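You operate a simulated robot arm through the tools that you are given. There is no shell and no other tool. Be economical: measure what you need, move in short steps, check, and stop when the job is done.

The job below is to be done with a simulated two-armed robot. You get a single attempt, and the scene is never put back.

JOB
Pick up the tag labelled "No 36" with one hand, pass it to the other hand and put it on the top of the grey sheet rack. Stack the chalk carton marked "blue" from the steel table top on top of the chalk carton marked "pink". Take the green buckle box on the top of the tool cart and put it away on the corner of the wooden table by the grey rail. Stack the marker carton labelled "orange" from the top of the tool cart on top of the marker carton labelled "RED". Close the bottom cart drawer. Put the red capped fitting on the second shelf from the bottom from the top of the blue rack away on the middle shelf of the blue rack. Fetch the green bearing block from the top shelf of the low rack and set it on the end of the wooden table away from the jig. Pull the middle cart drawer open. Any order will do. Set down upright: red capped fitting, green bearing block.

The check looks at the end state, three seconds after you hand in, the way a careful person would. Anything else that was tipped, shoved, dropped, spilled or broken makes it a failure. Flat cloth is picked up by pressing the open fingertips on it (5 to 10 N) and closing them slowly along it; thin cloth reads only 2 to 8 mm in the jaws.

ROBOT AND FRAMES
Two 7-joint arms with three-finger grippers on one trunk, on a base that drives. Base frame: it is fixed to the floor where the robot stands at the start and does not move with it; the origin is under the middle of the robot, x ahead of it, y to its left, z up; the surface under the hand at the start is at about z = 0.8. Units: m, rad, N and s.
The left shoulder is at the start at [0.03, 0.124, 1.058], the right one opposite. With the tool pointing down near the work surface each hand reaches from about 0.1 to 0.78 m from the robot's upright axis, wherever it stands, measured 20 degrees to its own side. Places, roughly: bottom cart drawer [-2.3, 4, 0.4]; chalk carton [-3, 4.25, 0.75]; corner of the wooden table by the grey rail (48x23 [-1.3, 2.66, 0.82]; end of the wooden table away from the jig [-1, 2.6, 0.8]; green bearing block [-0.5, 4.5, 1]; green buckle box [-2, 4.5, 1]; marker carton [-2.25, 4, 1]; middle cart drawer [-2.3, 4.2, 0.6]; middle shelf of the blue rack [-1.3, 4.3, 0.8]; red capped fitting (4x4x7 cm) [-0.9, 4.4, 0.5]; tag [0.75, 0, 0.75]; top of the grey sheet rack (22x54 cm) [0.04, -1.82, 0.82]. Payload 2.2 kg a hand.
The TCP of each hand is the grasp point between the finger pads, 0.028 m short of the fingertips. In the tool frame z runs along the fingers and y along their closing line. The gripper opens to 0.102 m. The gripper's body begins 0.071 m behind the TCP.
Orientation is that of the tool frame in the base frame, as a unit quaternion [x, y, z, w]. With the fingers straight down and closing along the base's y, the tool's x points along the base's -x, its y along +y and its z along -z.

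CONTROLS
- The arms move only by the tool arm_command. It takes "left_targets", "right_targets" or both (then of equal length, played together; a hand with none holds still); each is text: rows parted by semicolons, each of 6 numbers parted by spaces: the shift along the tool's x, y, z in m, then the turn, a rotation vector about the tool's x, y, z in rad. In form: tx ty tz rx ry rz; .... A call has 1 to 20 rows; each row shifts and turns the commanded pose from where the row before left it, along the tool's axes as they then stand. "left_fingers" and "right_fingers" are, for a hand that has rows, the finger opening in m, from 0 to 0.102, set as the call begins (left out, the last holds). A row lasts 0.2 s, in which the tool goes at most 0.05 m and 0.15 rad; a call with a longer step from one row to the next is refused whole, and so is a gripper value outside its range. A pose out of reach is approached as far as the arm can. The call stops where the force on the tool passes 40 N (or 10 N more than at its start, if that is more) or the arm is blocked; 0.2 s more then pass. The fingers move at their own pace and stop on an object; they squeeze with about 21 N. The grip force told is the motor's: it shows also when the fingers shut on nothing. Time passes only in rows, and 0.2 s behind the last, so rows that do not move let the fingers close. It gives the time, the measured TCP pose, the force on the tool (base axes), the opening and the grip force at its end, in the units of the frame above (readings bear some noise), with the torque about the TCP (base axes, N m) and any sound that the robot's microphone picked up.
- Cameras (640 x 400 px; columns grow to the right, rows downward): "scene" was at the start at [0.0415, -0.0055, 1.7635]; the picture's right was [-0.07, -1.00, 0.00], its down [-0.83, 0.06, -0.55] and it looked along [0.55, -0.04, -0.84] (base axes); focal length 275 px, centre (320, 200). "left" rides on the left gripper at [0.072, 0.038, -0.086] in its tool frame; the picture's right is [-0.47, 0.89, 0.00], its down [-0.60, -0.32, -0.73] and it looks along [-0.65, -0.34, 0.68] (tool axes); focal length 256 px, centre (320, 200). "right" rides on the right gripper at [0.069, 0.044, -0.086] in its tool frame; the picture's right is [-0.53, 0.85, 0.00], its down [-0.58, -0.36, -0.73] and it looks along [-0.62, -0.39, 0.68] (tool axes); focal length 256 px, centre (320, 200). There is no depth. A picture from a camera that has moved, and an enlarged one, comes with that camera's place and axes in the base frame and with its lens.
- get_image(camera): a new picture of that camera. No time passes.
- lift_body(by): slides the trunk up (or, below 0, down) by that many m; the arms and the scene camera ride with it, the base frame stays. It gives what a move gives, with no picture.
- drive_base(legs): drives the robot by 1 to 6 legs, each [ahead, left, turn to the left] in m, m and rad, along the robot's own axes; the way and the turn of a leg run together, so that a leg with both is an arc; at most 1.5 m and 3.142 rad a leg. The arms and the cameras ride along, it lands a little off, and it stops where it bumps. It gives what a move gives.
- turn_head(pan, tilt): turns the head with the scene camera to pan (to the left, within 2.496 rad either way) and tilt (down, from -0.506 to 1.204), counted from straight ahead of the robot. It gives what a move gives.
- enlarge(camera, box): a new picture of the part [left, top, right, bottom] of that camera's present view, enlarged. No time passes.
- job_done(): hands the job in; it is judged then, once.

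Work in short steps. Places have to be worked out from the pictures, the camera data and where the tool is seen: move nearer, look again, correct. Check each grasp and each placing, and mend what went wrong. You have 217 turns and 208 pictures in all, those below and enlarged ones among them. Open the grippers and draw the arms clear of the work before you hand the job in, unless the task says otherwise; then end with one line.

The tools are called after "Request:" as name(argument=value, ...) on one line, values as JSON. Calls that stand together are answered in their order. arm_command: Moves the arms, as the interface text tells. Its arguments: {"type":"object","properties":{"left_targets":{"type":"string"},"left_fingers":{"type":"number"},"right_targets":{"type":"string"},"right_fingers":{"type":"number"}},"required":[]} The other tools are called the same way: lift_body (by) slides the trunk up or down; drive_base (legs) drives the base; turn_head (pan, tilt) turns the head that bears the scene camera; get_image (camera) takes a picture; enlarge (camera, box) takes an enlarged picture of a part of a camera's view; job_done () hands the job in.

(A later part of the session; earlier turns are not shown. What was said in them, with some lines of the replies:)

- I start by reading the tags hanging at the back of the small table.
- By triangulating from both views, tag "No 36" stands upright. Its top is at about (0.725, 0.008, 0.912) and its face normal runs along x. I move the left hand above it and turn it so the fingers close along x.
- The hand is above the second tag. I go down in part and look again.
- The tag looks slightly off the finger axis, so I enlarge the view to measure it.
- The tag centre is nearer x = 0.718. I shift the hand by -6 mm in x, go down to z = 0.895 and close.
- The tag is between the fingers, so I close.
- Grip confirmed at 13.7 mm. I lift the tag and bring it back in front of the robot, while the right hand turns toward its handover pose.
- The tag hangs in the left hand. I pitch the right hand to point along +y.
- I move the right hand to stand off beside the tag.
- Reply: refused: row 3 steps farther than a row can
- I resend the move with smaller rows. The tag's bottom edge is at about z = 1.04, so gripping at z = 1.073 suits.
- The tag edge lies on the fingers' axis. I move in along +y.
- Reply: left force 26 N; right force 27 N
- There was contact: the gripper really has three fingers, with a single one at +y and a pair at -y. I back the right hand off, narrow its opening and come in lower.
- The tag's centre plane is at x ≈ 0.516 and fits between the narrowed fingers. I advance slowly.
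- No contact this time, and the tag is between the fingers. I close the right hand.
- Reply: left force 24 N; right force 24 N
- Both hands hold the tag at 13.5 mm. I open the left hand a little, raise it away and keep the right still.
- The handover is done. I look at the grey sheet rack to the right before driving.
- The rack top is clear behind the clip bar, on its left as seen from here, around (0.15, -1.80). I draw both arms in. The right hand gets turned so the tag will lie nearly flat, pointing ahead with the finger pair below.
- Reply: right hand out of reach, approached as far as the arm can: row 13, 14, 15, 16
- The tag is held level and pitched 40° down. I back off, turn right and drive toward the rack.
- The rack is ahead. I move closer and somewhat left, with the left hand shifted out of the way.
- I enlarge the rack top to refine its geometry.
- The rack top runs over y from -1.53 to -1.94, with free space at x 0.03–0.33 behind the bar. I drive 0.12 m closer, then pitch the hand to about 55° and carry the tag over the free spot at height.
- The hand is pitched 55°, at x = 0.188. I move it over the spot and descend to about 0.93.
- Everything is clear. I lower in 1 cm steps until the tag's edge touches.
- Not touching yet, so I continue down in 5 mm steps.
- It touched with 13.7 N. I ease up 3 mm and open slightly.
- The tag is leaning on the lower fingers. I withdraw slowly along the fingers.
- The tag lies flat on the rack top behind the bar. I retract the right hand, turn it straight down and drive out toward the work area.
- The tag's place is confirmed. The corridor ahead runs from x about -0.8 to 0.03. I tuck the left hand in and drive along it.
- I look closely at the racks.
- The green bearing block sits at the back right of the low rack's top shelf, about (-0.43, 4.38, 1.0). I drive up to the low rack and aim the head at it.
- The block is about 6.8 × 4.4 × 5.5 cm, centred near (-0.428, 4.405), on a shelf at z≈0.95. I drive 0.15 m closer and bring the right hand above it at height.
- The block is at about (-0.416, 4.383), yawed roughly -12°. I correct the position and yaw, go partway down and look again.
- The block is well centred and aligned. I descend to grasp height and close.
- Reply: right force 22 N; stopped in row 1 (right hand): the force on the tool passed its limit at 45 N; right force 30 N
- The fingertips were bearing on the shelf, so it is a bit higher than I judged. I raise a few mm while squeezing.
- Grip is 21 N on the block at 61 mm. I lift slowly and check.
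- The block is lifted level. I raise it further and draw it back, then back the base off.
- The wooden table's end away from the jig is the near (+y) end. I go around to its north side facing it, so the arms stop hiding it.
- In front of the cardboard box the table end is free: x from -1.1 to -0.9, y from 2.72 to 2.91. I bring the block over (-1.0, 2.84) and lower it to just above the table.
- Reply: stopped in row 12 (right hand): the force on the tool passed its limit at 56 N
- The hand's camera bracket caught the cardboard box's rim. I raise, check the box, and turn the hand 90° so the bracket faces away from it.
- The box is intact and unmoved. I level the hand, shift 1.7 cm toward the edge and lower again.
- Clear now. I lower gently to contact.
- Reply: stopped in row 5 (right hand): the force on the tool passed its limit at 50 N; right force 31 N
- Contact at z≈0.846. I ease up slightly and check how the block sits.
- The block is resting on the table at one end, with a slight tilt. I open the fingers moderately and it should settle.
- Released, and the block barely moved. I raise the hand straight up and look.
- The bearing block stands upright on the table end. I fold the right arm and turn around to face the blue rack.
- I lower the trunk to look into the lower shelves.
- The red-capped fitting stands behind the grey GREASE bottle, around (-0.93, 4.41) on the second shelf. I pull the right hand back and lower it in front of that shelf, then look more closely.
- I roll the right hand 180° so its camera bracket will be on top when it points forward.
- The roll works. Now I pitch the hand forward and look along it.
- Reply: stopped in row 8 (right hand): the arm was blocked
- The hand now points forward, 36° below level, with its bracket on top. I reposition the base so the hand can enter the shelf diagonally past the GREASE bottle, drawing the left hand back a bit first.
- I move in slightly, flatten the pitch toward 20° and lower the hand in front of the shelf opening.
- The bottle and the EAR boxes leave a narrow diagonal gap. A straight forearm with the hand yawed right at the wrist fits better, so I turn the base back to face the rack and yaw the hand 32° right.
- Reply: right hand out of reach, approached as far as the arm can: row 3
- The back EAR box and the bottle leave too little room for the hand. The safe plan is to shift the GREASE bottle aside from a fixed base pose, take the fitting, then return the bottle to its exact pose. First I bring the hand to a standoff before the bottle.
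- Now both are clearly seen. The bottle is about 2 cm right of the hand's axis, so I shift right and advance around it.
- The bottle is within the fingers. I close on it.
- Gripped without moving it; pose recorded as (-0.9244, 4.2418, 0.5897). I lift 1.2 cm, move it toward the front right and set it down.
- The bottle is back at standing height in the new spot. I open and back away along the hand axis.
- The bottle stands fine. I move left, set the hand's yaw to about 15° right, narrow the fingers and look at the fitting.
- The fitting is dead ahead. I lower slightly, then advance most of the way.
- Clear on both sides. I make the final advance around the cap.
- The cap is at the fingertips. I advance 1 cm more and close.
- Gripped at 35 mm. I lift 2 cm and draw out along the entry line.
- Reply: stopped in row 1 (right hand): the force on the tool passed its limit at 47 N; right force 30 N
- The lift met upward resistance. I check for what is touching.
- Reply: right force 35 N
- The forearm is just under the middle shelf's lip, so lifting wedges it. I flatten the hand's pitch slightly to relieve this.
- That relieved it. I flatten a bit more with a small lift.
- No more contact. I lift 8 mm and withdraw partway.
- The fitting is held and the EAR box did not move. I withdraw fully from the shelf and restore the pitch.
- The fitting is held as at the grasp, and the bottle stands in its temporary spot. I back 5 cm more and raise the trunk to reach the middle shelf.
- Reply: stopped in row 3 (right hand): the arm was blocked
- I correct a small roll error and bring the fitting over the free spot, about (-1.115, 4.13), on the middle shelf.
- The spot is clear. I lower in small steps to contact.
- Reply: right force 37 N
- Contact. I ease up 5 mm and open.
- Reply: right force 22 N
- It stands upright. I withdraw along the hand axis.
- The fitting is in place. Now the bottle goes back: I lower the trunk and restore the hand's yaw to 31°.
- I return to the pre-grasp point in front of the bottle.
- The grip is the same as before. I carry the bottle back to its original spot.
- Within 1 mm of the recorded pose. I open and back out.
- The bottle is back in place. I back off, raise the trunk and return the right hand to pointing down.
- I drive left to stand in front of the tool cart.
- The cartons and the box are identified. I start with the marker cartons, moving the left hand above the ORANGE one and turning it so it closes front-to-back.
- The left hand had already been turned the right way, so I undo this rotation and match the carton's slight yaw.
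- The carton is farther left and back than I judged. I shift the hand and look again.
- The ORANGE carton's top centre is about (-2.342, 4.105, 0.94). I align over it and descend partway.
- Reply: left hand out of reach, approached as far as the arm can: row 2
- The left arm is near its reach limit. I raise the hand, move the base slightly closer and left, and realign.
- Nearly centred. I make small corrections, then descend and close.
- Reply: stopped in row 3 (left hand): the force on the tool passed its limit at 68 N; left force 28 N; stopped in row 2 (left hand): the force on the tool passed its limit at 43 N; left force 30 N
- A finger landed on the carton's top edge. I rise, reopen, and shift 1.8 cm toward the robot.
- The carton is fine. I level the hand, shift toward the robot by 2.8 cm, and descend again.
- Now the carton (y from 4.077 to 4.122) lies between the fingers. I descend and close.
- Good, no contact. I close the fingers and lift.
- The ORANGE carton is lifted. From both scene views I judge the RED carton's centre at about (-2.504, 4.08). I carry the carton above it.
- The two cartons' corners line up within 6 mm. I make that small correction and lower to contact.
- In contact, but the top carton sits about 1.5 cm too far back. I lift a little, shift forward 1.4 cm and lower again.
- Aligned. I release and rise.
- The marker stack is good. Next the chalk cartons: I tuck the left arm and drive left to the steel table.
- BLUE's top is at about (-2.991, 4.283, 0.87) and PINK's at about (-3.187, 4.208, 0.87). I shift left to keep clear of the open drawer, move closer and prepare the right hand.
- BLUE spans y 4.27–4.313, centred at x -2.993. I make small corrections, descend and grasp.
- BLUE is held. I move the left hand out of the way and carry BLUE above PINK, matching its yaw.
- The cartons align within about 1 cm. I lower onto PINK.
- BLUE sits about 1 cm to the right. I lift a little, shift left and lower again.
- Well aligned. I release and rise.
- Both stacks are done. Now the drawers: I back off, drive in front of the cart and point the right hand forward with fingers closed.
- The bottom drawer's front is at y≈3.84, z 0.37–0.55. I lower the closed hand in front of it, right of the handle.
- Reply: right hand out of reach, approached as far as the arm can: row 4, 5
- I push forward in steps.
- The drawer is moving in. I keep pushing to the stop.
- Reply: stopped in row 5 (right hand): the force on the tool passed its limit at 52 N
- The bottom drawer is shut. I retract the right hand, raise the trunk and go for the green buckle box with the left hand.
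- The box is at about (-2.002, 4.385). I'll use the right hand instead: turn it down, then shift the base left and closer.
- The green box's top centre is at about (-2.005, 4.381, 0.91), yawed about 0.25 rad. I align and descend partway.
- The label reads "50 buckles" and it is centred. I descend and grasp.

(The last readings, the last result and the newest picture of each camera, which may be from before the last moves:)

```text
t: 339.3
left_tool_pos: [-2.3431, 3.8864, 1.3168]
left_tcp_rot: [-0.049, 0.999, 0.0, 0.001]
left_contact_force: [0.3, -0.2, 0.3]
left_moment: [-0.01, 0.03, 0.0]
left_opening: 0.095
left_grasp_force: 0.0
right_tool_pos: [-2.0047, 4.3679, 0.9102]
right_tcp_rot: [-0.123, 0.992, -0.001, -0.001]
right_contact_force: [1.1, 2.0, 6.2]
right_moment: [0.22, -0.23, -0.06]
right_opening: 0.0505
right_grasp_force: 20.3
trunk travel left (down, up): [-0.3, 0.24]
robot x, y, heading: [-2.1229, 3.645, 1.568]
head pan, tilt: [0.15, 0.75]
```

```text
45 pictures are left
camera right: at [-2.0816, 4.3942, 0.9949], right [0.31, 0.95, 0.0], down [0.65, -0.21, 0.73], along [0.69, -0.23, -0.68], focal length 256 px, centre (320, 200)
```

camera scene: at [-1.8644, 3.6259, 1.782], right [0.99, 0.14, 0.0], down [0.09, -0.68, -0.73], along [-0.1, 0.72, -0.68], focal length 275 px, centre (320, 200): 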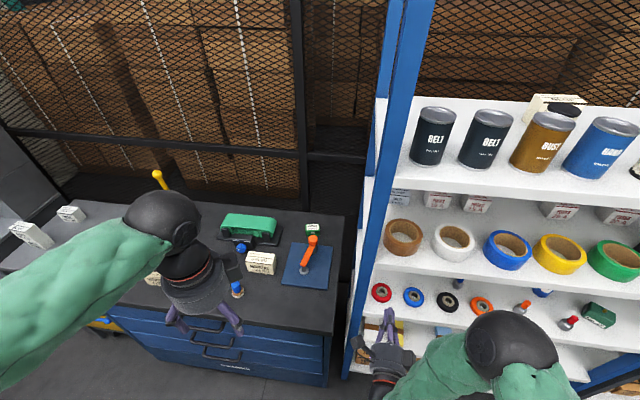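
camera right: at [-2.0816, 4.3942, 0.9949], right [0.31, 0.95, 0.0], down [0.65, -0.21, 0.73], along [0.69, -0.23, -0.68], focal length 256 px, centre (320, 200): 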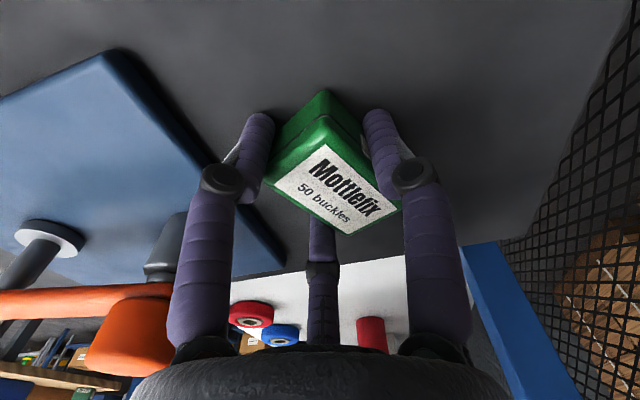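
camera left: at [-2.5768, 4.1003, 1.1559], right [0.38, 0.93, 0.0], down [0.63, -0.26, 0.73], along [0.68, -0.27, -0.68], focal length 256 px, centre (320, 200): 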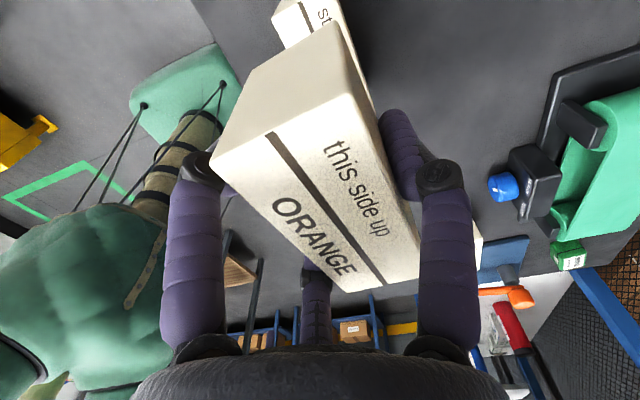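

The box is held. I lift, retract and drive around to the wooden table, facing it from the north side.

Request:
arm_command(right_targets="0 0 -0.02 0 0 0;0 0 -0.04 0 0 0;0 0 -0.045 0 0 0;0 0 -0.045 0 0 0;0 0 -0.045 0 0 0;0 0 -0.045 0 0 0;0.011 -0.043 0 0 0 0;0.011 -0.043 0 0 0 0;0.011 -0.043 0 0 0 0;0.011 -0.043 0 0 0 0;0.011 -0.043 0 0 0 0;0.011 -0.043 0 0 0 0;0.011 -0.043 0 0 0 0;0 0 0 0 0 0")

Request:
drive_base(legs=[[-0.26, 0, 0], [0, -0.95, 0], [0, 0, 1.57], [0, 0, 1.57]])

Request:
turn_head(pan=0.0, tilt=0.85)

Request:
get_image(camera="scene")

```text
t: 342.3
left_tool_pos: [-2.3443, 3.8867, 1.317]
left_tcp_rot: [-0.05, 0.999, 0.002, 0.0]
left_contact_force: [0.8, -0.5, -0.6]
left_moment: [-0.02, -0.02, -0.01]
left_opening: 0.0949
left_grasp_force: 0.0
right_tool_pos: [-2.0031, 4.0584, 1.1501]
right_tcp_rot: [-0.123, 0.992, -0.003, 0.0]
right_contact_force: [0.4, 0.6, -2.5]
right_moment: [-0.01, 0.0, -0.01]
right_opening: 0.0496
right_grasp_force: 20.9
trunk travel left (down, up): [-0.3, 0.24]
robot x, y, heading: [-2.1243, 3.6482, 1.56]
head pan, tilt: [0.15, 0.75]
```

```text
t: 356.4
left_tool_pos: [-0.9458, 3.1331, 1.3168]
left_tcp_rot: [0.999, 0.053, 0.0, 0.001]
left_contact_force: [0.5, -0.1, 0.6]
left_moment: [0.01, 0.01, 0.02]
left_opening: 0.0948
left_grasp_force: 0.0
right_tool_pos: [-1.2857, 2.9611, 1.149]
right_tcp_rot: [0.992, 0.126, 0.0, -0.003]
right_contact_force: [0.3, 0.4, -0.7]
right_moment: [0.01, 0.01, 0.02]
right_opening: 0.0486
right_grasp_force: 21.4
trunk travel left (down, up): [-0.3, 0.24]
robot x, y, heading: [-1.1723, 3.3715, -1.572]
head pan, tilt: [0.15, 0.75]
```

```text
t: 357.1
left_tool_pos: [-0.946, 3.133, 1.3169]
left_tcp_rot: [0.999, 0.053, 0.001, 0.001]
left_contact_force: [0.1, 0.6, -0.9]
left_moment: [-0.03, -0.01, -0.02]
left_opening: 0.095
left_grasp_force: 0.0
right_tool_pos: [-1.2848, 2.9605, 1.1499]
right_tcp_rot: [0.992, 0.126, 0.001, -0.003]
right_contact_force: [0.3, 1.0, -1.7]
right_moment: [-0.01, -0.02, 0.01]
right_opening: 0.0487
right_grasp_force: 21.0
trunk travel left (down, up): [-0.3, 0.24]
robot x, y, heading: [-1.1704, 3.3718, -1.572]
head pan, tilt: [0.0, 0.85]
```

```text
44 pictures are left
camera scene: at [-1.1681, 3.3231, 1.774], right [-1.0, 0.0, 0.0], down [0.0, 0.75, -0.66], along [0.0, -0.66, -0.75], focal length 275 px, centre (320, 200)
```

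scene: 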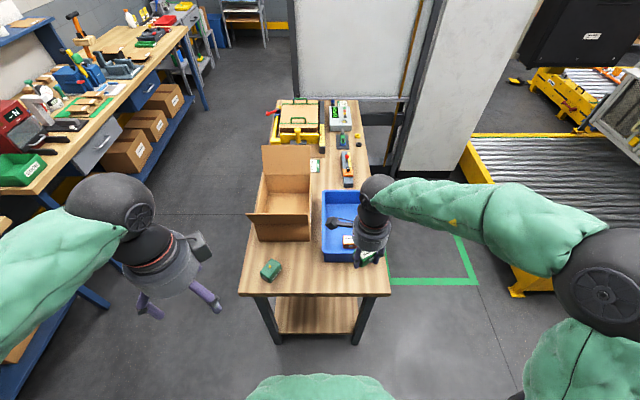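

The corner strip in front of the blue tray is free (y from 2.79 to 2.93). I bring the box over (-1.32, 2.86) and lower it to just above the table.

Request:
arm_command(right_targets="-0.0197 0.0267 0 0 0 0;-0.0197 0.0267 0 0 0 0;-0.0197 0.0267 0 0 0 0;0 0 0.04 0 0 0;0 0 0.04 0 0 0;0 0 0.04 0 0 0;0 0 0.04 0 0 0;0 0 0.04 0 0 0;0 0 0.04 0 0 0;0 0 0.02 0 0 0;0 0 0 0 0 0")

Request:
get_image(camera="right")

Request:
enlarge(camera="scene", box=[230, 190, 410, 310])

```text
t: 359.6
left_tool_pos: [-0.946, 3.134, 1.3172]
left_tcp_rot: [0.999, 0.053, 0.0, 0.001]
left_contact_force: [-0.1, -0.8, 0.3]
left_moment: [-0.03, -0.02, 0.02]
left_opening: 0.0949
left_grasp_force: 0.0
right_tool_pos: [-1.3232, 2.8685, 0.8884]
right_tcp_rot: [0.992, 0.125, 0.0, -0.002]
right_contact_force: [0.1, 0.8, -1.3]
right_moment: [0.01, 0.01, -0.01]
right_opening: 0.0486
right_grasp_force: 21.0
trunk travel left (down, up): [-0.3, 0.24]
robot x, y, heading: [-1.1722, 3.3744, -1.567]
head pan, tilt: [0.0, 0.85]
```

```text
43 pictures are left
camera right: at [-1.2442, 2.8433, 0.9743], right [-0.31, -0.95, 0.0], down [-0.65, 0.21, 0.73], along [-0.7, 0.23, -0.68], focal length 256 px, centre (320, 200)
```

right: 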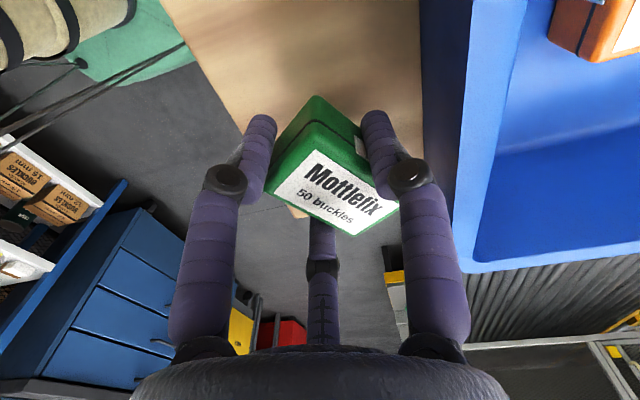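

```text
3.33 times, centred on (320, 250) of scene
camera zoom: at [-1.1682, 3.3233, 1.774], right [-1.0, 0.0, 0.0], down [0.0, 0.75, -0.66], along [0.0, -0.66, -0.75], focal length 917 px, centre (320, 33)
```

zoom: 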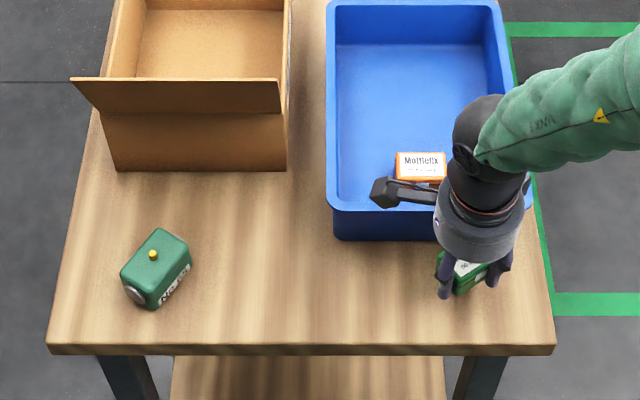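

The table top is at z≈0.82. I lower to contact.

Request:
arm_command(right_targets="0 0 0.012 0 0 0;0 0 0.008 0 0 0;0 0 0.005 0 0 0;0 0 0 0 0 0")

```text
t: 360.6
left_tool_pos: [-0.9459, 3.1337, 1.317]
left_tcp_rot: [0.999, 0.053, 0.001, 0.0]
left_contact_force: [-0.6, -0.3, 0.2]
left_moment: [-0.02, 0.05, 0.04]
left_opening: 0.0951
left_grasp_force: 0.1
right_tool_pos: [-1.3225, 2.8702, 0.8648]
right_tcp_rot: [0.992, 0.125, 0.001, -0.002]
right_contact_force: [-1.0, -0.5, -1.4]
right_moment: [0.03, 0.0, -0.01]
right_opening: 0.0483
right_grasp_force: 21.3
trunk travel left (down, up): [-0.3, 0.24]
robot x, y, heading: [-1.1678, 3.3714, -1.571]
head pan, tilt: [0.0, 0.85]
```

Request:
arm_command(right_targets="0 0 0.005 0 0 0;0 0 0.003 0 0 0;0 0 0 0 0 0")

```text
t: 361.4
left_tool_pos: [-0.9456, 3.1341, 1.3174]
left_tcp_rot: [0.999, 0.053, 0.0, 0.001]
left_contact_force: [-0.3, 0.3, -0.5]
left_moment: [-0.02, -0.02, 0.01]
left_opening: 0.095
left_grasp_force: 0.0
right_tool_pos: [-1.3219, 2.8695, 0.8573]
right_tcp_rot: [0.992, 0.126, 0.001, -0.003]
right_contact_force: [0.4, -0.4, -1.9]
right_moment: [0.01, -0.01, 0.03]
right_opening: 0.0483
right_grasp_force: 20.9
trunk travel left (down, up): [-0.3, 0.24]
robot x, y, heading: [-1.1711, 3.3774, -1.568]
head pan, tilt: [0.0, 0.85]
```

Request:
arm_command(right_targets="0 0 0.004 0 0 0;0 0 0.003 0 0 0;0 0 0.003 0 0 0;0 0 0 0 0 0")

```text
t: 362.4
left_tool_pos: [-0.9444, 3.1359, 1.3173]
left_tcp_rot: [0.999, 0.053, 0.0, 0.001]
left_contact_force: [0.2, 0.5, 0.1]
left_moment: [-0.01, 0.01, 0.01]
left_opening: 0.0952
left_grasp_force: 0.1
right_tool_pos: [-1.3224, 2.8692, 0.85]
right_tcp_rot: [0.992, 0.125, 0.0, -0.001]
right_contact_force: [2.7, 3.4, 18.9]
right_moment: [0.05, 0.0, -0.13]
right_opening: 0.048
right_grasp_force: 21.0
trunk travel left (down, up): [-0.3, 0.24]
robot x, y, heading: [-1.1669, 3.3737, -1.573]
head pan, tilt: [0.0, 0.85]
```

Contact. I ease up 1 mm, open and rise.

Request:
arm_command(right_targets="0 0 -0.002 0 0 0;0 0 0 0 0 0;0 0 0 0 0 0", right_fingers=0.075)

Request:
arm_command(right_targets="0 0 -0.02 0 0 0;0 0 -0.04 0 0 0;0 0 -0.045 0 0 0;0 0 -0.045 0 0 0;0 0 -0.045 0 0 0;0 0 -0.045 0 0 0;0 0 -0.045 0 0 0;-0.01 -0.04 0 0 0 0;-0.01 -0.04 0 0 0 0;0 0 0 0 0 0")

Request:
enlarge(camera="scene", box=[230, 190, 410, 310])

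```text
t: 363.1
left_tool_pos: [-0.9474, 3.1343, 1.3175]
left_tcp_rot: [0.999, 0.053, 0.0, 0.001]
left_contact_force: [0.2, -1.5, 0.8]
left_moment: [0.01, 0.01, 0.01]
left_opening: 0.0951
left_grasp_force: 0.0
right_tool_pos: [-1.3224, 2.8701, 0.8486]
right_tcp_rot: [0.992, 0.126, 0.001, -0.003]
right_contact_force: [-0.3, 0.0, 0.4]
right_moment: [0.0, 0.0, 0.0]
right_opening: 0.0749
right_grasp_force: 0.1
trunk travel left (down, up): [-0.3, 0.24]
robot x, y, heading: [-1.1699, 3.373, -1.573]
head pan, tilt: [0.0, 0.85]
```

```text
t: 365.4
left_tool_pos: [-0.9449, 3.1331, 1.3167]
left_tcp_rot: [0.999, 0.053, 0.0, 0.001]
left_contact_force: [-0.2, 0.0, -0.4]
left_moment: [0.03, 0.03, 0.03]
left_opening: 0.0948
left_grasp_force: 0.1
right_tool_pos: [-1.3614, 2.9411, 1.1337]
right_tcp_rot: [0.992, 0.127, 0.0, -0.003]
right_contact_force: [0.2, -0.5, -0.4]
right_moment: [-0.03, 0.02, 0.05]
right_opening: 0.075
right_grasp_force: 0.1
trunk travel left (down, up): [-0.3, 0.24]
robot x, y, heading: [-1.1689, 3.3699, -1.573]
head pan, tilt: [0.0, 0.85]
```

```text
3.33 times, centred on (320, 250) of scene
camera zoom: at [-1.1679, 3.3218, 1.7739], right [-1.0, 0.0, 0.0], down [0.0, 0.75, -0.66], along [0.0, -0.66, -0.75], focal length 917 px, centre (320, 33)
```

zoom: 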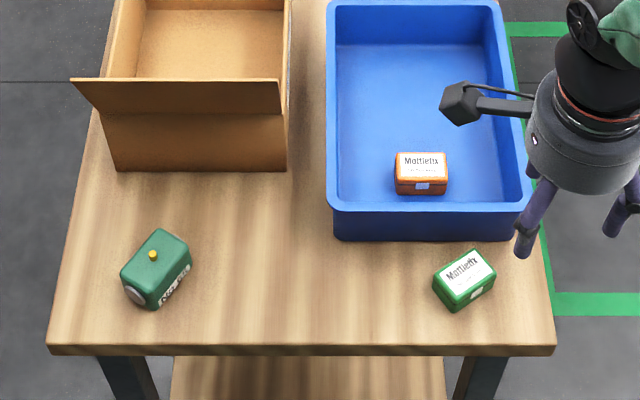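

The buckle box stands on the corner. Now the last item, the middle cart drawer: I go back in front of the cart and point the right hand forward.

Request:
drive_base(legs=[[0, 0, 1.57], [0, 0, 1.57], [-0.08, 1.26, 0]])

Request:
lift_body(by=-0.3)

Request:
arm_command(right_targets="0 0 0 -0.1428 0 0;0 0 0 -0.1428 0 0;0 0 0 -0.1428 0 0;0 0 0 -0.1428 0 0;0 0 0 -0.1428 0 0;0 0 0 -0.1428 0 0;0 0 0 -0.1428 0 0;0 0 0 -0.1428 0 0;0 0 0 -0.1428 0 0;0 0 0 -0.1428 0 0;0 0 0 -0.1428 0 0;0 0 0 0 0 0", right_fingers=0.06)

Request:
turn_head(pan=0.0, tilt=0.75)

Request:
get_image(camera="scene")

```text
t: 379.5
left_tool_pos: [-2.6643, 3.4961, 1.3174]
left_tcp_rot: [-0.059, 0.998, 0.001, 0.001]
left_contact_force: [-0.9, 0.6, -1.0]
left_moment: [-0.02, -0.01, 0.02]
left_opening: 0.095
left_grasp_force: 0.1
right_tool_pos: [-2.2526, 3.6929, 1.1331]
right_tcp_rot: [-0.131, 0.991, -0.002, 0.0]
right_contact_force: [-0.2, -0.5, 0.1]
right_moment: [-0.03, -0.03, 0.02]
right_opening: 0.0752
right_grasp_force: 0.0
trunk travel left (down, up): [-0.3, 0.24]
robot x, y, heading: [-2.4382, 3.261, 1.586]
head pan, tilt: [0.0, 0.85]
```

```text
t: 382.5
left_tool_pos: [-2.6646, 3.4961, 1.0169]
left_tcp_rot: [-0.059, 0.998, 0.001, 0.0]
left_contact_force: [-0.9, -0.1, 0.5]
left_moment: [0.02, -0.02, -0.01]
left_opening: 0.095
left_grasp_force: 0.1
right_tool_pos: [-2.252, 3.6941, 0.834]
right_tcp_rot: [-0.132, 0.991, -0.002, 0.0]
right_contact_force: [0.5, -0.8, 0.3]
right_moment: [0.04, 0.03, -0.02]
right_opening: 0.0751
right_grasp_force: 0.0
trunk travel left (down, up): [0.0, 0.54]
robot x, y, heading: [-2.4383, 3.2637, 1.588]
head pan, tilt: [0.0, 0.85]
```

```text
t: 385.1
left_tool_pos: [-2.6653, 3.4962, 1.0171]
left_tcp_rot: [-0.059, 0.998, 0.001, 0.0]
left_contact_force: [-0.3, 0.8, -0.1]
left_moment: [-0.03, -0.01, -0.03]
left_opening: 0.0951
left_grasp_force: 0.0
right_tool_pos: [-2.252, 3.6927, 0.8335]
right_tcp_rot: [-0.092, 0.702, 0.7, -0.093]
right_contact_force: [-1.3, 0.8, 0.4]
right_moment: [0.0, 0.01, 0.03]
right_opening: 0.0599
right_grasp_force: 0.0
trunk travel left (down, up): [0.0, 0.54]
robot x, y, heading: [-2.4389, 3.2617, 1.585]
head pan, tilt: [0.0, 0.85]
```

```text
t: 385.8
left_tool_pos: [-2.6637, 3.4957, 1.016]
left_tcp_rot: [-0.059, 0.998, 0.002, 0.0]
left_contact_force: [-1.1, 0.4, -0.4]
left_moment: [0.01, 0.04, 0.0]
left_opening: 0.0948
left_grasp_force: 0.0
right_tool_pos: [-2.2531, 3.6929, 0.8344]
right_tcp_rot: [-0.093, 0.702, 0.699, -0.094]
right_contact_force: [0.3, 0.9, -0.2]
right_moment: [0.0, -0.04, 0.0]
right_opening: 0.0596
right_grasp_force: 0.0
trunk travel left (down, up): [0.0, 0.54]
robot x, y, heading: [-2.4385, 3.2621, 1.582]
head pan, tilt: [0.0, 0.75]
```

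```text
40 pictures are left
camera scene: at [-2.4381, 3.3129, 1.482], right [1.0, 0.01, 0.0], down [0.01, -0.68, -0.73], along [-0.01, 0.73, -0.68], focal length 275 px, centre (320, 200)
```

scene: 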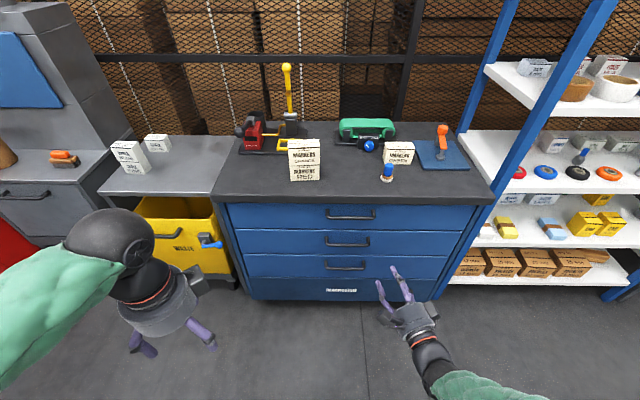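

Request:
enlarge(camera="scene", box=[280, 190, 420, 300])

Request:
arm_command(right_targets="0 0 0 0 -0.1325 0;0 0 0 0 -0.1325 0;0 0 0 0 0 0")

```text
3.64 times, centred on (350, 245) of scene
camera zoom: at [-2.4381, 3.3129, 1.482], right [1.0, 0.01, 0.0], down [0.01, -0.68, -0.73], along [-0.01, 0.73, -0.68], focal length 1000 px, centre (211, 36)
```

zoom: 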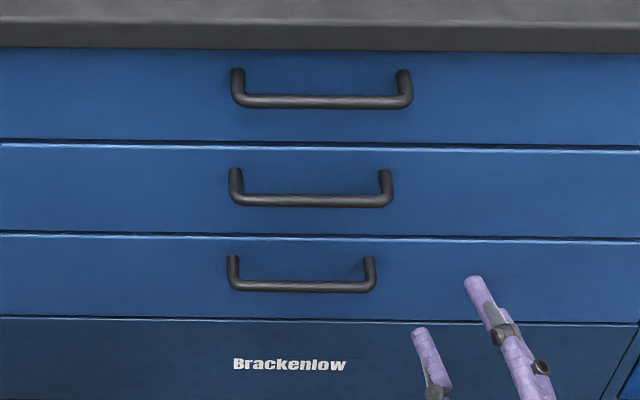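

```text
t: 386.6
left_tool_pos: [-2.6637, 3.4971, 1.017]
left_tcp_rot: [-0.06, 0.998, 0.001, 0.0]
left_contact_force: [-0.7, 0.6, 0.1]
left_moment: [0.0, -0.01, 0.04]
left_opening: 0.0948
left_grasp_force: 0.1
right_tool_pos: [-2.2419, 3.6918, 0.8323]
right_tcp_rot: [-0.002, 0.708, 0.706, -0.003]
right_contact_force: [-1.1, 0.4, 0.5]
right_moment: [-0.02, -0.03, 0.02]
right_opening: 0.0603
right_grasp_force: 0.1
right hand out of reach, approached as far as the arm can: row 2
trunk travel left (down, up): [0.0, 0.54]
robot x, y, heading: [-2.4388, 3.2606, 1.586]
head pan, tilt: [0.0, 0.75]
```

The middle handle bar is at about (-2.341, 3.965, 0.637). I bring the hand in line with it, short of contact.

Request:
arm_command(right_targets="0.02 -0.04 0 0 0 0;0.02 -0.04 0 0 0 0;0.02 -0.04 0 0 0 0;0.02 -0.04 0 0 0 0;0.019 -0.039 0 0 0 0;0 0 0.04 0 0 0;0 0 0.04 0 0 0;0 0 0.04 0 0 0;0 0 0.04 0 0 0;0 0 0 0 0 0")

Request:
get_image(camera="right")

Request:
enlarge(camera="scene", box=[280, 190, 420, 300])

```text
t: 388.8
left_tool_pos: [-2.6636, 3.4953, 1.0167]
left_tcp_rot: [-0.06, 0.998, 0.002, 0.0]
left_contact_force: [0.1, -0.1, 0.2]
left_moment: [0.02, 0.02, 0.0]
left_opening: 0.0949
left_grasp_force: 0.1
right_tool_pos: [-2.2955, 3.8027, 0.5991]
right_tcp_rot: [-0.003, 0.708, 0.706, -0.003]
right_contact_force: [1.0, 0.2, -0.3]
right_moment: [-0.03, 0.0, 0.02]
right_opening: 0.06
right_grasp_force: 0.1
right hand out of reach, approached as far as the arm can: row 1, 2, 4, 5, 6, 7, 8, 9
trunk travel left (down, up): [0.0, 0.54]
robot x, y, heading: [-2.4362, 3.2571, 1.587]
head pan, tilt: [0.0, 0.75]
```

```text
38 pictures are left
camera right: at [-2.3631, 3.7157, 0.6432], right [0.53, 0.01, 0.84], down [0.58, -0.73, -0.36], along [0.61, 0.69, -0.39], focal length 256 px, centre (320, 200)
```

right: 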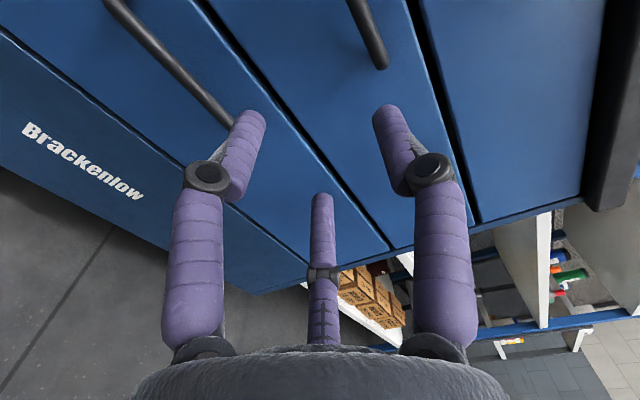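

```text
3.64 times, centred on (350, 245) of scene
camera zoom: at [-2.4387, 3.3123, 1.4821], right [1.0, 0.01, 0.0], down [0.01, -0.68, -0.73], along [-0.01, 0.73, -0.68], focal length 1000 px, centre (211, 36)
```

zoom: 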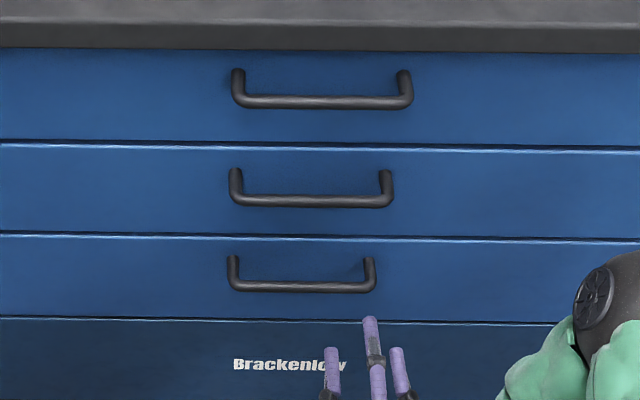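

The arm cannot reach that spot from here. I shift the base left so the handle lies farther to the hand's right and re-command.

Request:
drive_base(legs=[[0.02, 0.09, -0.015]])

Request:
arm_command(right_targets="-0.045 0 0 0 0 0;-0.045 0 0 0 0 0;0 0 0 0 0 0;0 0 0 0 0 0")

```text
t: 389.9
left_tool_pos: [-2.752, 3.5195, 1.0171]
left_tcp_rot: [-0.051, 0.999, 0.002, 0.0]
left_contact_force: [0.1, 0.6, 0.4]
left_moment: [0.01, 0.01, -0.01]
left_opening: 0.0949
left_grasp_force: 0.2
right_tool_pos: [-2.3769, 3.8218, 0.5999]
right_tcp_rot: [0.003, 0.708, 0.707, 0.003]
right_contact_force: [-0.6, -0.3, -0.5]
right_moment: [0.01, 0.0, -0.01]
right_opening: 0.06
right_grasp_force: 0.1
trunk travel left (down, up): [0.0, 0.54]
robot x, y, heading: [-2.5261, 3.2789, 1.565]
head pan, tilt: [0.0, 0.75]
```

```text
t: 390.9
left_tool_pos: [-2.7528, 3.5192, 1.0158]
left_tcp_rot: [-0.052, 0.999, 0.001, -0.001]
left_contact_force: [0.4, -0.3, 0.3]
left_moment: [0.02, -0.01, -0.02]
left_opening: 0.095
left_grasp_force: 0.0
right_tool_pos: [-2.2851, 3.8194, 0.5998]
right_tcp_rot: [0.002, 0.708, 0.706, 0.002]
right_contact_force: [-0.6, -0.6, 0.5]
right_moment: [-0.01, -0.04, 0.0]
right_opening: 0.06
right_grasp_force: 0.1
trunk travel left (down, up): [0.0, 0.54]
robot x, y, heading: [-2.5287, 3.2799, 1.572]
head pan, tilt: [0.0, 0.75]
```

Request:
arm_command(right_targets="0.028 0.018 0 0 0 0;0.028 0.018 0 0 0 0;0 0 0.03 0 0 0;0 0 0 0 0 0")

Request:
enlarge(camera="scene", box=[300, 190, 440, 300])

Request:
get_image(camera="right")

```text
t: 391.9
left_tool_pos: [-2.7516, 3.5194, 1.0172]
left_tcp_rot: [-0.052, 0.999, 0.001, 0.001]
left_contact_force: [1.0, 0.4, 0.3]
left_moment: [-0.02, -0.01, 0.0]
left_opening: 0.0953
left_grasp_force: 0.0
right_tool_pos: [-2.3399, 3.8504, 0.6369]
right_tcp_rot: [0.003, 0.708, 0.706, 0.002]
right_contact_force: [0.4, 0.3, 0.5]
right_moment: [-0.02, -0.01, 0.02]
right_opening: 0.0599
right_grasp_force: 0.1
trunk travel left (down, up): [0.0, 0.54]
robot x, y, heading: [-2.5254, 3.2772, 1.567]
head pan, tilt: [0.0, 0.75]
```

```text
3.64 times, centred on (370, 245) of scene
camera zoom: at [-2.5278, 3.3327, 1.482], right [1.0, 0.0, 0.0], down [0.0, -0.68, -0.73], along [0.0, 0.73, -0.68], focal length 1000 px, centre (138, 36)
```

zoom: 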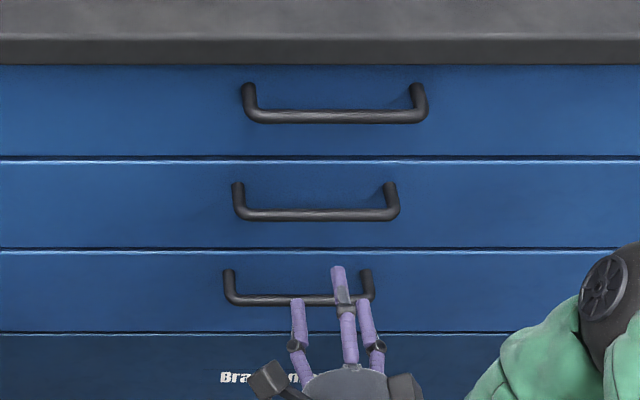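

```text
35 pictures are left
camera right: at [-2.4083, 3.7655, 0.6797], right [0.54, 0.0, 0.84], down [0.57, -0.74, -0.36], along [0.62, 0.68, -0.39], focal length 256 px, centre (320, 200)
```

right: 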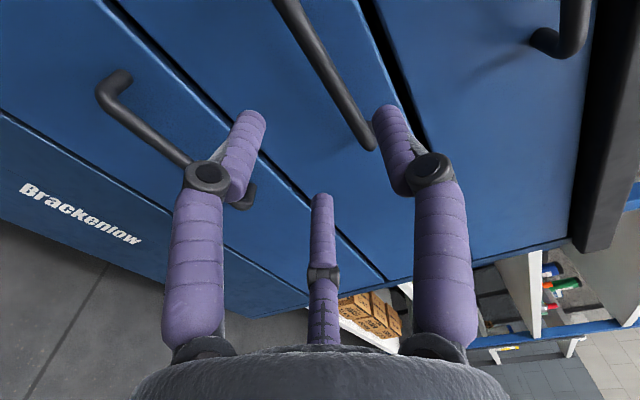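

The bar will pass between the upper finger and the lower pair. I advance.

Request:
arm_command(right_targets="0 0.002 0.04 0 0 0;0 0.002 0.035 0 0 0;0 0 0.03 0 0 0;0 0 0 0 0 0")

Request:
get_image(camera="right")

```text
t: 392.9
left_tool_pos: [-2.7512, 3.5203, 1.0168]
left_tcp_rot: [-0.051, 0.999, 0.001, 0.0]
left_contact_force: [-0.2, 0.4, -0.1]
left_moment: [0.0, -0.01, 0.01]
left_opening: 0.0952
left_grasp_force: 0.1
right_tool_pos: [-2.329, 3.9312, 0.6363]
right_tcp_rot: [0.001, 0.707, 0.708, 0.0]
right_contact_force: [-0.2, 0.0, -1.4]
right_moment: [0.02, -0.02, 0.01]
right_opening: 0.0602
right_grasp_force: 0.1
right hand out of reach, approached as far as the arm can: row 2, 3
trunk travel left (down, up): [0.0, 0.54]
robot x, y, heading: [-2.5298, 3.2829, 1.571]
head pan, tilt: [0.0, 0.75]
```

```text
34 pictures are left
camera right: at [-2.3979, 3.8454, 0.6791], right [0.54, 0.0, 0.84], down [0.58, -0.73, -0.37], along [0.62, 0.68, -0.39], focal length 256 px, centre (320, 200)
```

right: 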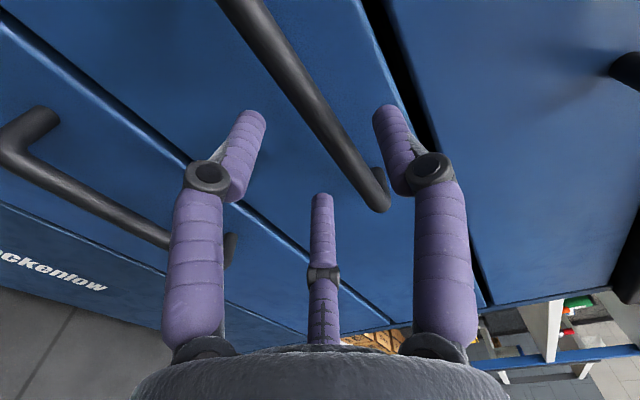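

The arm is at its limit, so I creep the base forward 2.2 cm and close on the bar.

Request:
drive_base(legs=[[0.022, 0, 0]])

Request:
arm_command(right_targets="0 0 0 0 0 0;0 0 0 0 0 0;0 0 0 0 0 0;0 0 0 0 0 0", right_fingers=0)

Request:
get_image(camera="right")

```text
t: 393.7
left_tool_pos: [-2.751, 3.5418, 1.0167]
left_tcp_rot: [-0.051, 0.999, 0.001, 0.0]
left_contact_force: [-0.7, 0.5, 0.0]
left_moment: [-0.02, 0.0, -0.01]
left_opening: 0.0951
left_grasp_force: 0.2
right_tool_pos: [-2.3297, 3.9539, 0.635]
right_tcp_rot: [0.0, 0.707, 0.707, 0.0]
right_contact_force: [0.0, -0.1, -0.5]
right_moment: [-0.03, 0.0, 0.01]
right_opening: 0.0602
right_grasp_force: 0.1
trunk travel left (down, up): [0.0, 0.54]
robot x, y, heading: [-2.5298, 3.3008, 1.57]
head pan, tilt: [0.0, 0.75]
```

```text
t: 394.7
left_tool_pos: [-2.7526, 3.5395, 1.0163]
left_tcp_rot: [-0.053, 0.999, 0.001, 0.0]
left_contact_force: [-0.3, 0.6, 0.0]
left_moment: [0.03, 0.01, 0.01]
left_opening: 0.0949
left_grasp_force: 0.0
right_tool_pos: [-2.3295, 3.9543, 0.64]
right_tcp_rot: [-0.001, 0.703, 0.711, 0.001]
right_contact_force: [-1.9, 2.8, 28.3]
right_moment: [0.19, 0.04, 0.49]
right_opening: 0.0217
right_grasp_force: 45.8
trunk travel left (down, up): [0.0, 0.54]
robot x, y, heading: [-2.5294, 3.3054, 1.565]
head pan, tilt: [0.0, 0.75]
```

```text
33 pictures are left
camera right: at [-2.398, 3.868, 0.6825], right [0.53, -0.01, 0.85], down [0.58, -0.73, -0.37], along [0.62, 0.69, -0.38], focal length 256 px, centre (320, 200)
```

right: 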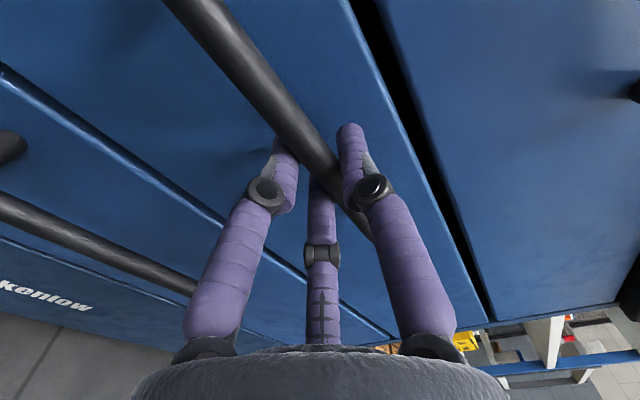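

The bar is gripped. I relieve the vertical load by raising 6 mm, then pull back.

Request:
arm_command(right_targets="0 0.004 0 0 0 0;0 0.004 0 0 0 0;0 0 0 0 0 0;0 0 -0.015 0 0 0;0 0 -0.02 0 0 0;0 0 -0.025 0 0 0;0 0 -0.025 0 0 0;0 0 -0.025 0 0 0;0 0 0 0 0 0")

Request:
get_image(camera="scene")

```text
t: 396.8
left_tool_pos: [-2.7525, 3.5416, 1.0179]
left_tcp_rot: [-0.052, 0.999, 0.0, 0.0]
left_contact_force: [-0.3, -0.4, -0.4]
left_moment: [0.03, 0.0, 0.0]
left_opening: 0.095
left_grasp_force: 0.1
right_tool_pos: [-2.3292, 3.8408, 0.6411]
right_tcp_rot: [0.001, 0.713, 0.702, -0.001]
right_contact_force: [6.0, -2.5, -10.1]
right_moment: [-0.22, -0.31, 0.72]
right_opening: 0.0217
right_grasp_force: 44.7
trunk travel left (down, up): [0.0, 0.54]
robot x, y, heading: [-2.5295, 3.3036, 1.569]
head pan, tilt: [0.0, 0.75]
stopped in row 9 (right hand): the force on the tool passed its limit at 41 N (the readings are from after the stop); the commanded pose is now the measured one
```

```text
32 pictures are left
camera scene: at [-2.527, 3.3552, 1.4823], right [1.0, 0.0, 0.0], down [0.0, -0.68, -0.73], along [0.0, 0.73, -0.68], focal length 275 px, centre (320, 200)
```

scene: 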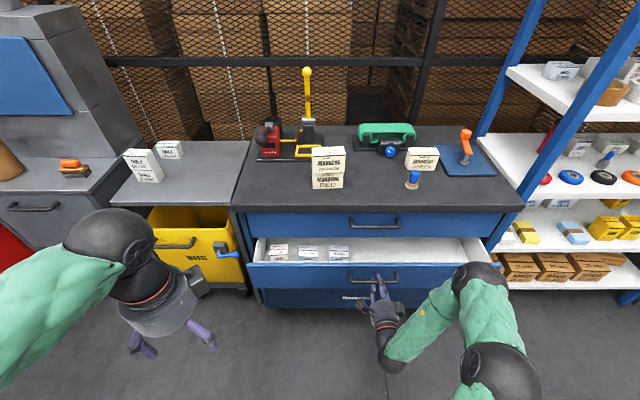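

The middle drawer is opening, about 11 cm so far. I pull a bit further, slowly.

Request:
arm_command(right_targets="0 0 -0.01 0 0 0;0 0 -0.015 0 0 0;0 0 -0.015 0 0 0;0 0 -0.015 0 0 0;0 0 -0.015 0 0 0;0 0 -0.01 0 0 0;0 0 -0.005 0 0 0;0 0 0 0 0 0")

```text
t: 398.4
left_tool_pos: [-2.751, 3.5419, 1.0172]
left_tcp_rot: [-0.052, 0.999, 0.0, 0.0]
left_contact_force: [0.9, 1.0, -0.3]
left_moment: [-0.03, -0.01, 0.0]
left_opening: 0.0953
left_grasp_force: 0.1
right_tool_pos: [-2.3295, 3.7581, 0.6404]
right_tcp_rot: [0.001, 0.715, 0.699, 0.0]
right_contact_force: [6.0, -0.2, -10.7]
right_moment: [-0.22, -0.23, 0.77]
right_opening: 0.0215
right_grasp_force: 44.8
trunk travel left (down, up): [0.0, 0.54]
robot x, y, heading: [-2.527, 3.3023, 1.572]
head pan, tilt: [0.0, 0.75]
stopped in row 7 (right hand): the force on the tool passed its limit at 41 N (the readings are from after the stop); the commanded pose is now the measured one
```

The drawer is open about 19 cm. I release the handle and back away.

Request:
arm_command(right_targets="0 0 0 0 0 0;0 0 0 0 0 0;0 0 0 0 0 0", right_fingers=0.065)

Request:
arm_command(right_targets="0 0 -0.02 0 0 0;0 0 -0.03 0 0 0;0 0 -0.03 0 0 0;0 0 0 0 0 0")

Request:
drive_base(legs=[[-0.25, 0, 0]])

Request:
get_image(camera="scene")

```text
t: 399.2
left_tool_pos: [-2.7516, 3.5418, 1.0164]
left_tcp_rot: [-0.052, 0.999, 0.001, 0.0]
left_contact_force: [-0.1, 0.5, 1.1]
left_moment: [0.01, -0.03, 0.03]
left_opening: 0.0947
left_grasp_force: 0.0
right_tool_pos: [-2.331, 3.7584, 0.6427]
right_tcp_rot: [0.001, 0.713, 0.701, 0.0]
right_contact_force: [-0.3, -0.2, -0.5]
right_moment: [0.0, -0.01, -0.02]
right_opening: 0.0649
right_grasp_force: 0.0
trunk travel left (down, up): [0.0, 0.54]
robot x, y, heading: [-2.5284, 3.3005, 1.566]
head pan, tilt: [0.0, 0.75]
```

```text
t: 400.2
left_tool_pos: [-2.7513, 3.5421, 1.0159]
left_tcp_rot: [-0.052, 0.999, 0.001, 0.0]
left_contact_force: [0.2, -0.5, -0.4]
left_moment: [0.01, -0.03, 0.02]
left_opening: 0.095
left_grasp_force: 0.0
right_tool_pos: [-2.3318, 3.6769, 0.6431]
right_tcp_rot: [0.001, 0.713, 0.701, -0.001]
right_contact_force: [1.2, -0.8, 0.5]
right_moment: [-0.01, -0.01, 0.05]
right_opening: 0.065
right_grasp_force: 0.0
trunk travel left (down, up): [0.0, 0.54]
robot x, y, heading: [-2.5271, 3.3017, 1.572]
head pan, tilt: [0.0, 0.75]
```

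```text
t: 402.0
left_tool_pos: [-2.7525, 3.2894, 1.0173]
left_tcp_rot: [-0.055, 0.998, 0.001, -0.001]
left_contact_force: [-0.4, 0.2, 0.2]
left_moment: [0.01, -0.01, 0.02]
left_opening: 0.0949
left_grasp_force: 0.0
right_tool_pos: [-2.3327, 3.4285, 0.6446]
right_tcp_rot: [-0.001, 0.713, 0.701, -0.002]
right_contact_force: [-0.2, 0.6, 0.3]
right_moment: [0.01, -0.03, -0.04]
right_opening: 0.0648
right_grasp_force: 0.1
trunk travel left (down, up): [0.0, 0.54]
robot x, y, heading: [-2.5272, 3.05, 1.571]
head pan, tilt: [0.0, 0.75]
```

```text
31 pictures are left
camera scene: at [-2.5278, 3.1036, 1.482], right [1.0, 0.0, 0.0], down [0.0, -0.68, -0.73], along [0.0, 0.73, -0.68], focal length 275 px, centre (320, 200)
```

scene: 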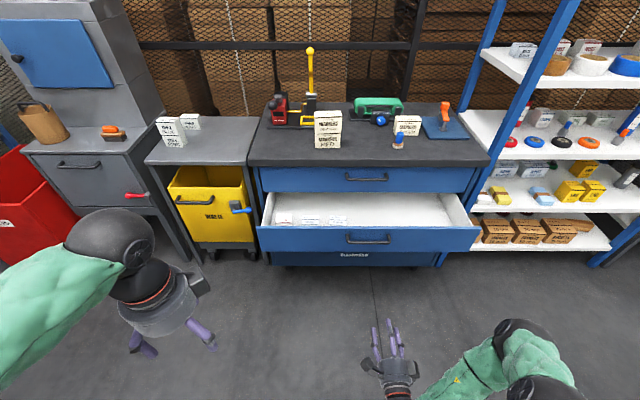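

Only the middle drawer stands open. I take a last look at the blue rack and the stacks.

Request:
turn_head(pan=-0.5, tilt=0.6)

Request:
enlarge(camera="scene", box=[140, 60, 540, 310])

```text
t: 402.9
left_tool_pos: [-2.7524, 3.29, 1.0172]
left_tcp_rot: [-0.055, 0.998, 0.001, -0.001]
left_contact_force: [0.2, -0.6, -0.3]
left_moment: [0.02, 0.03, -0.01]
left_opening: 0.0951
left_grasp_force: 0.0
right_tool_pos: [-2.3321, 3.4278, 0.6443]
right_tcp_rot: [0.0, 0.713, 0.701, -0.003]
right_contact_force: [0.6, -0.3, 0.7]
right_moment: [-0.04, 0.0, 0.01]
right_opening: 0.0648
right_grasp_force: 0.0
trunk travel left (down, up): [0.0, 0.54]
robot x, y, heading: [-2.5254, 3.0502, 1.572]
head pan, tilt: [-0.499, 0.6]
```

```text
1.60 times, centred on (340, 185) of scene
camera zoom: at [-2.4855, 3.0989, 1.4949], right [0.88, -0.48, 0.0], down [-0.27, -0.5, -0.82], along [0.39, 0.73, -0.57], focal length 440 px, centre (288, 224)
```

zoom: 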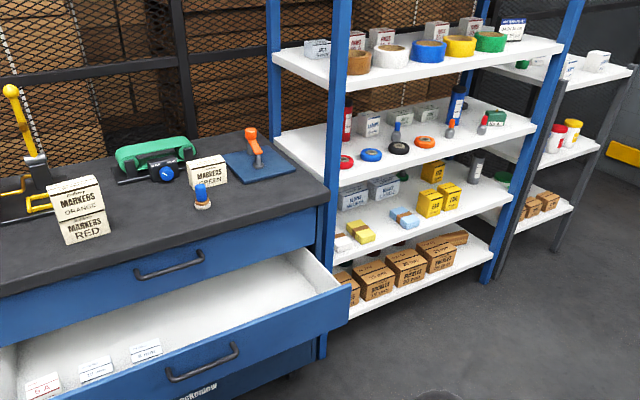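

Everything is in place, the grippers are open and the arms are clear of the work. I hand the job in.

Request:
job_done()

```text
The job is handed in.
```

All eight tasks are done and the job is handed in. To reach the red-capped fitting I had to move the grey GREASE bottle aside; I put it back within about 1 mm of where the hand first gripped it. While placing the bearing block, the hand bumped the cardboard box on the wooden table, which showed no shift or damage.
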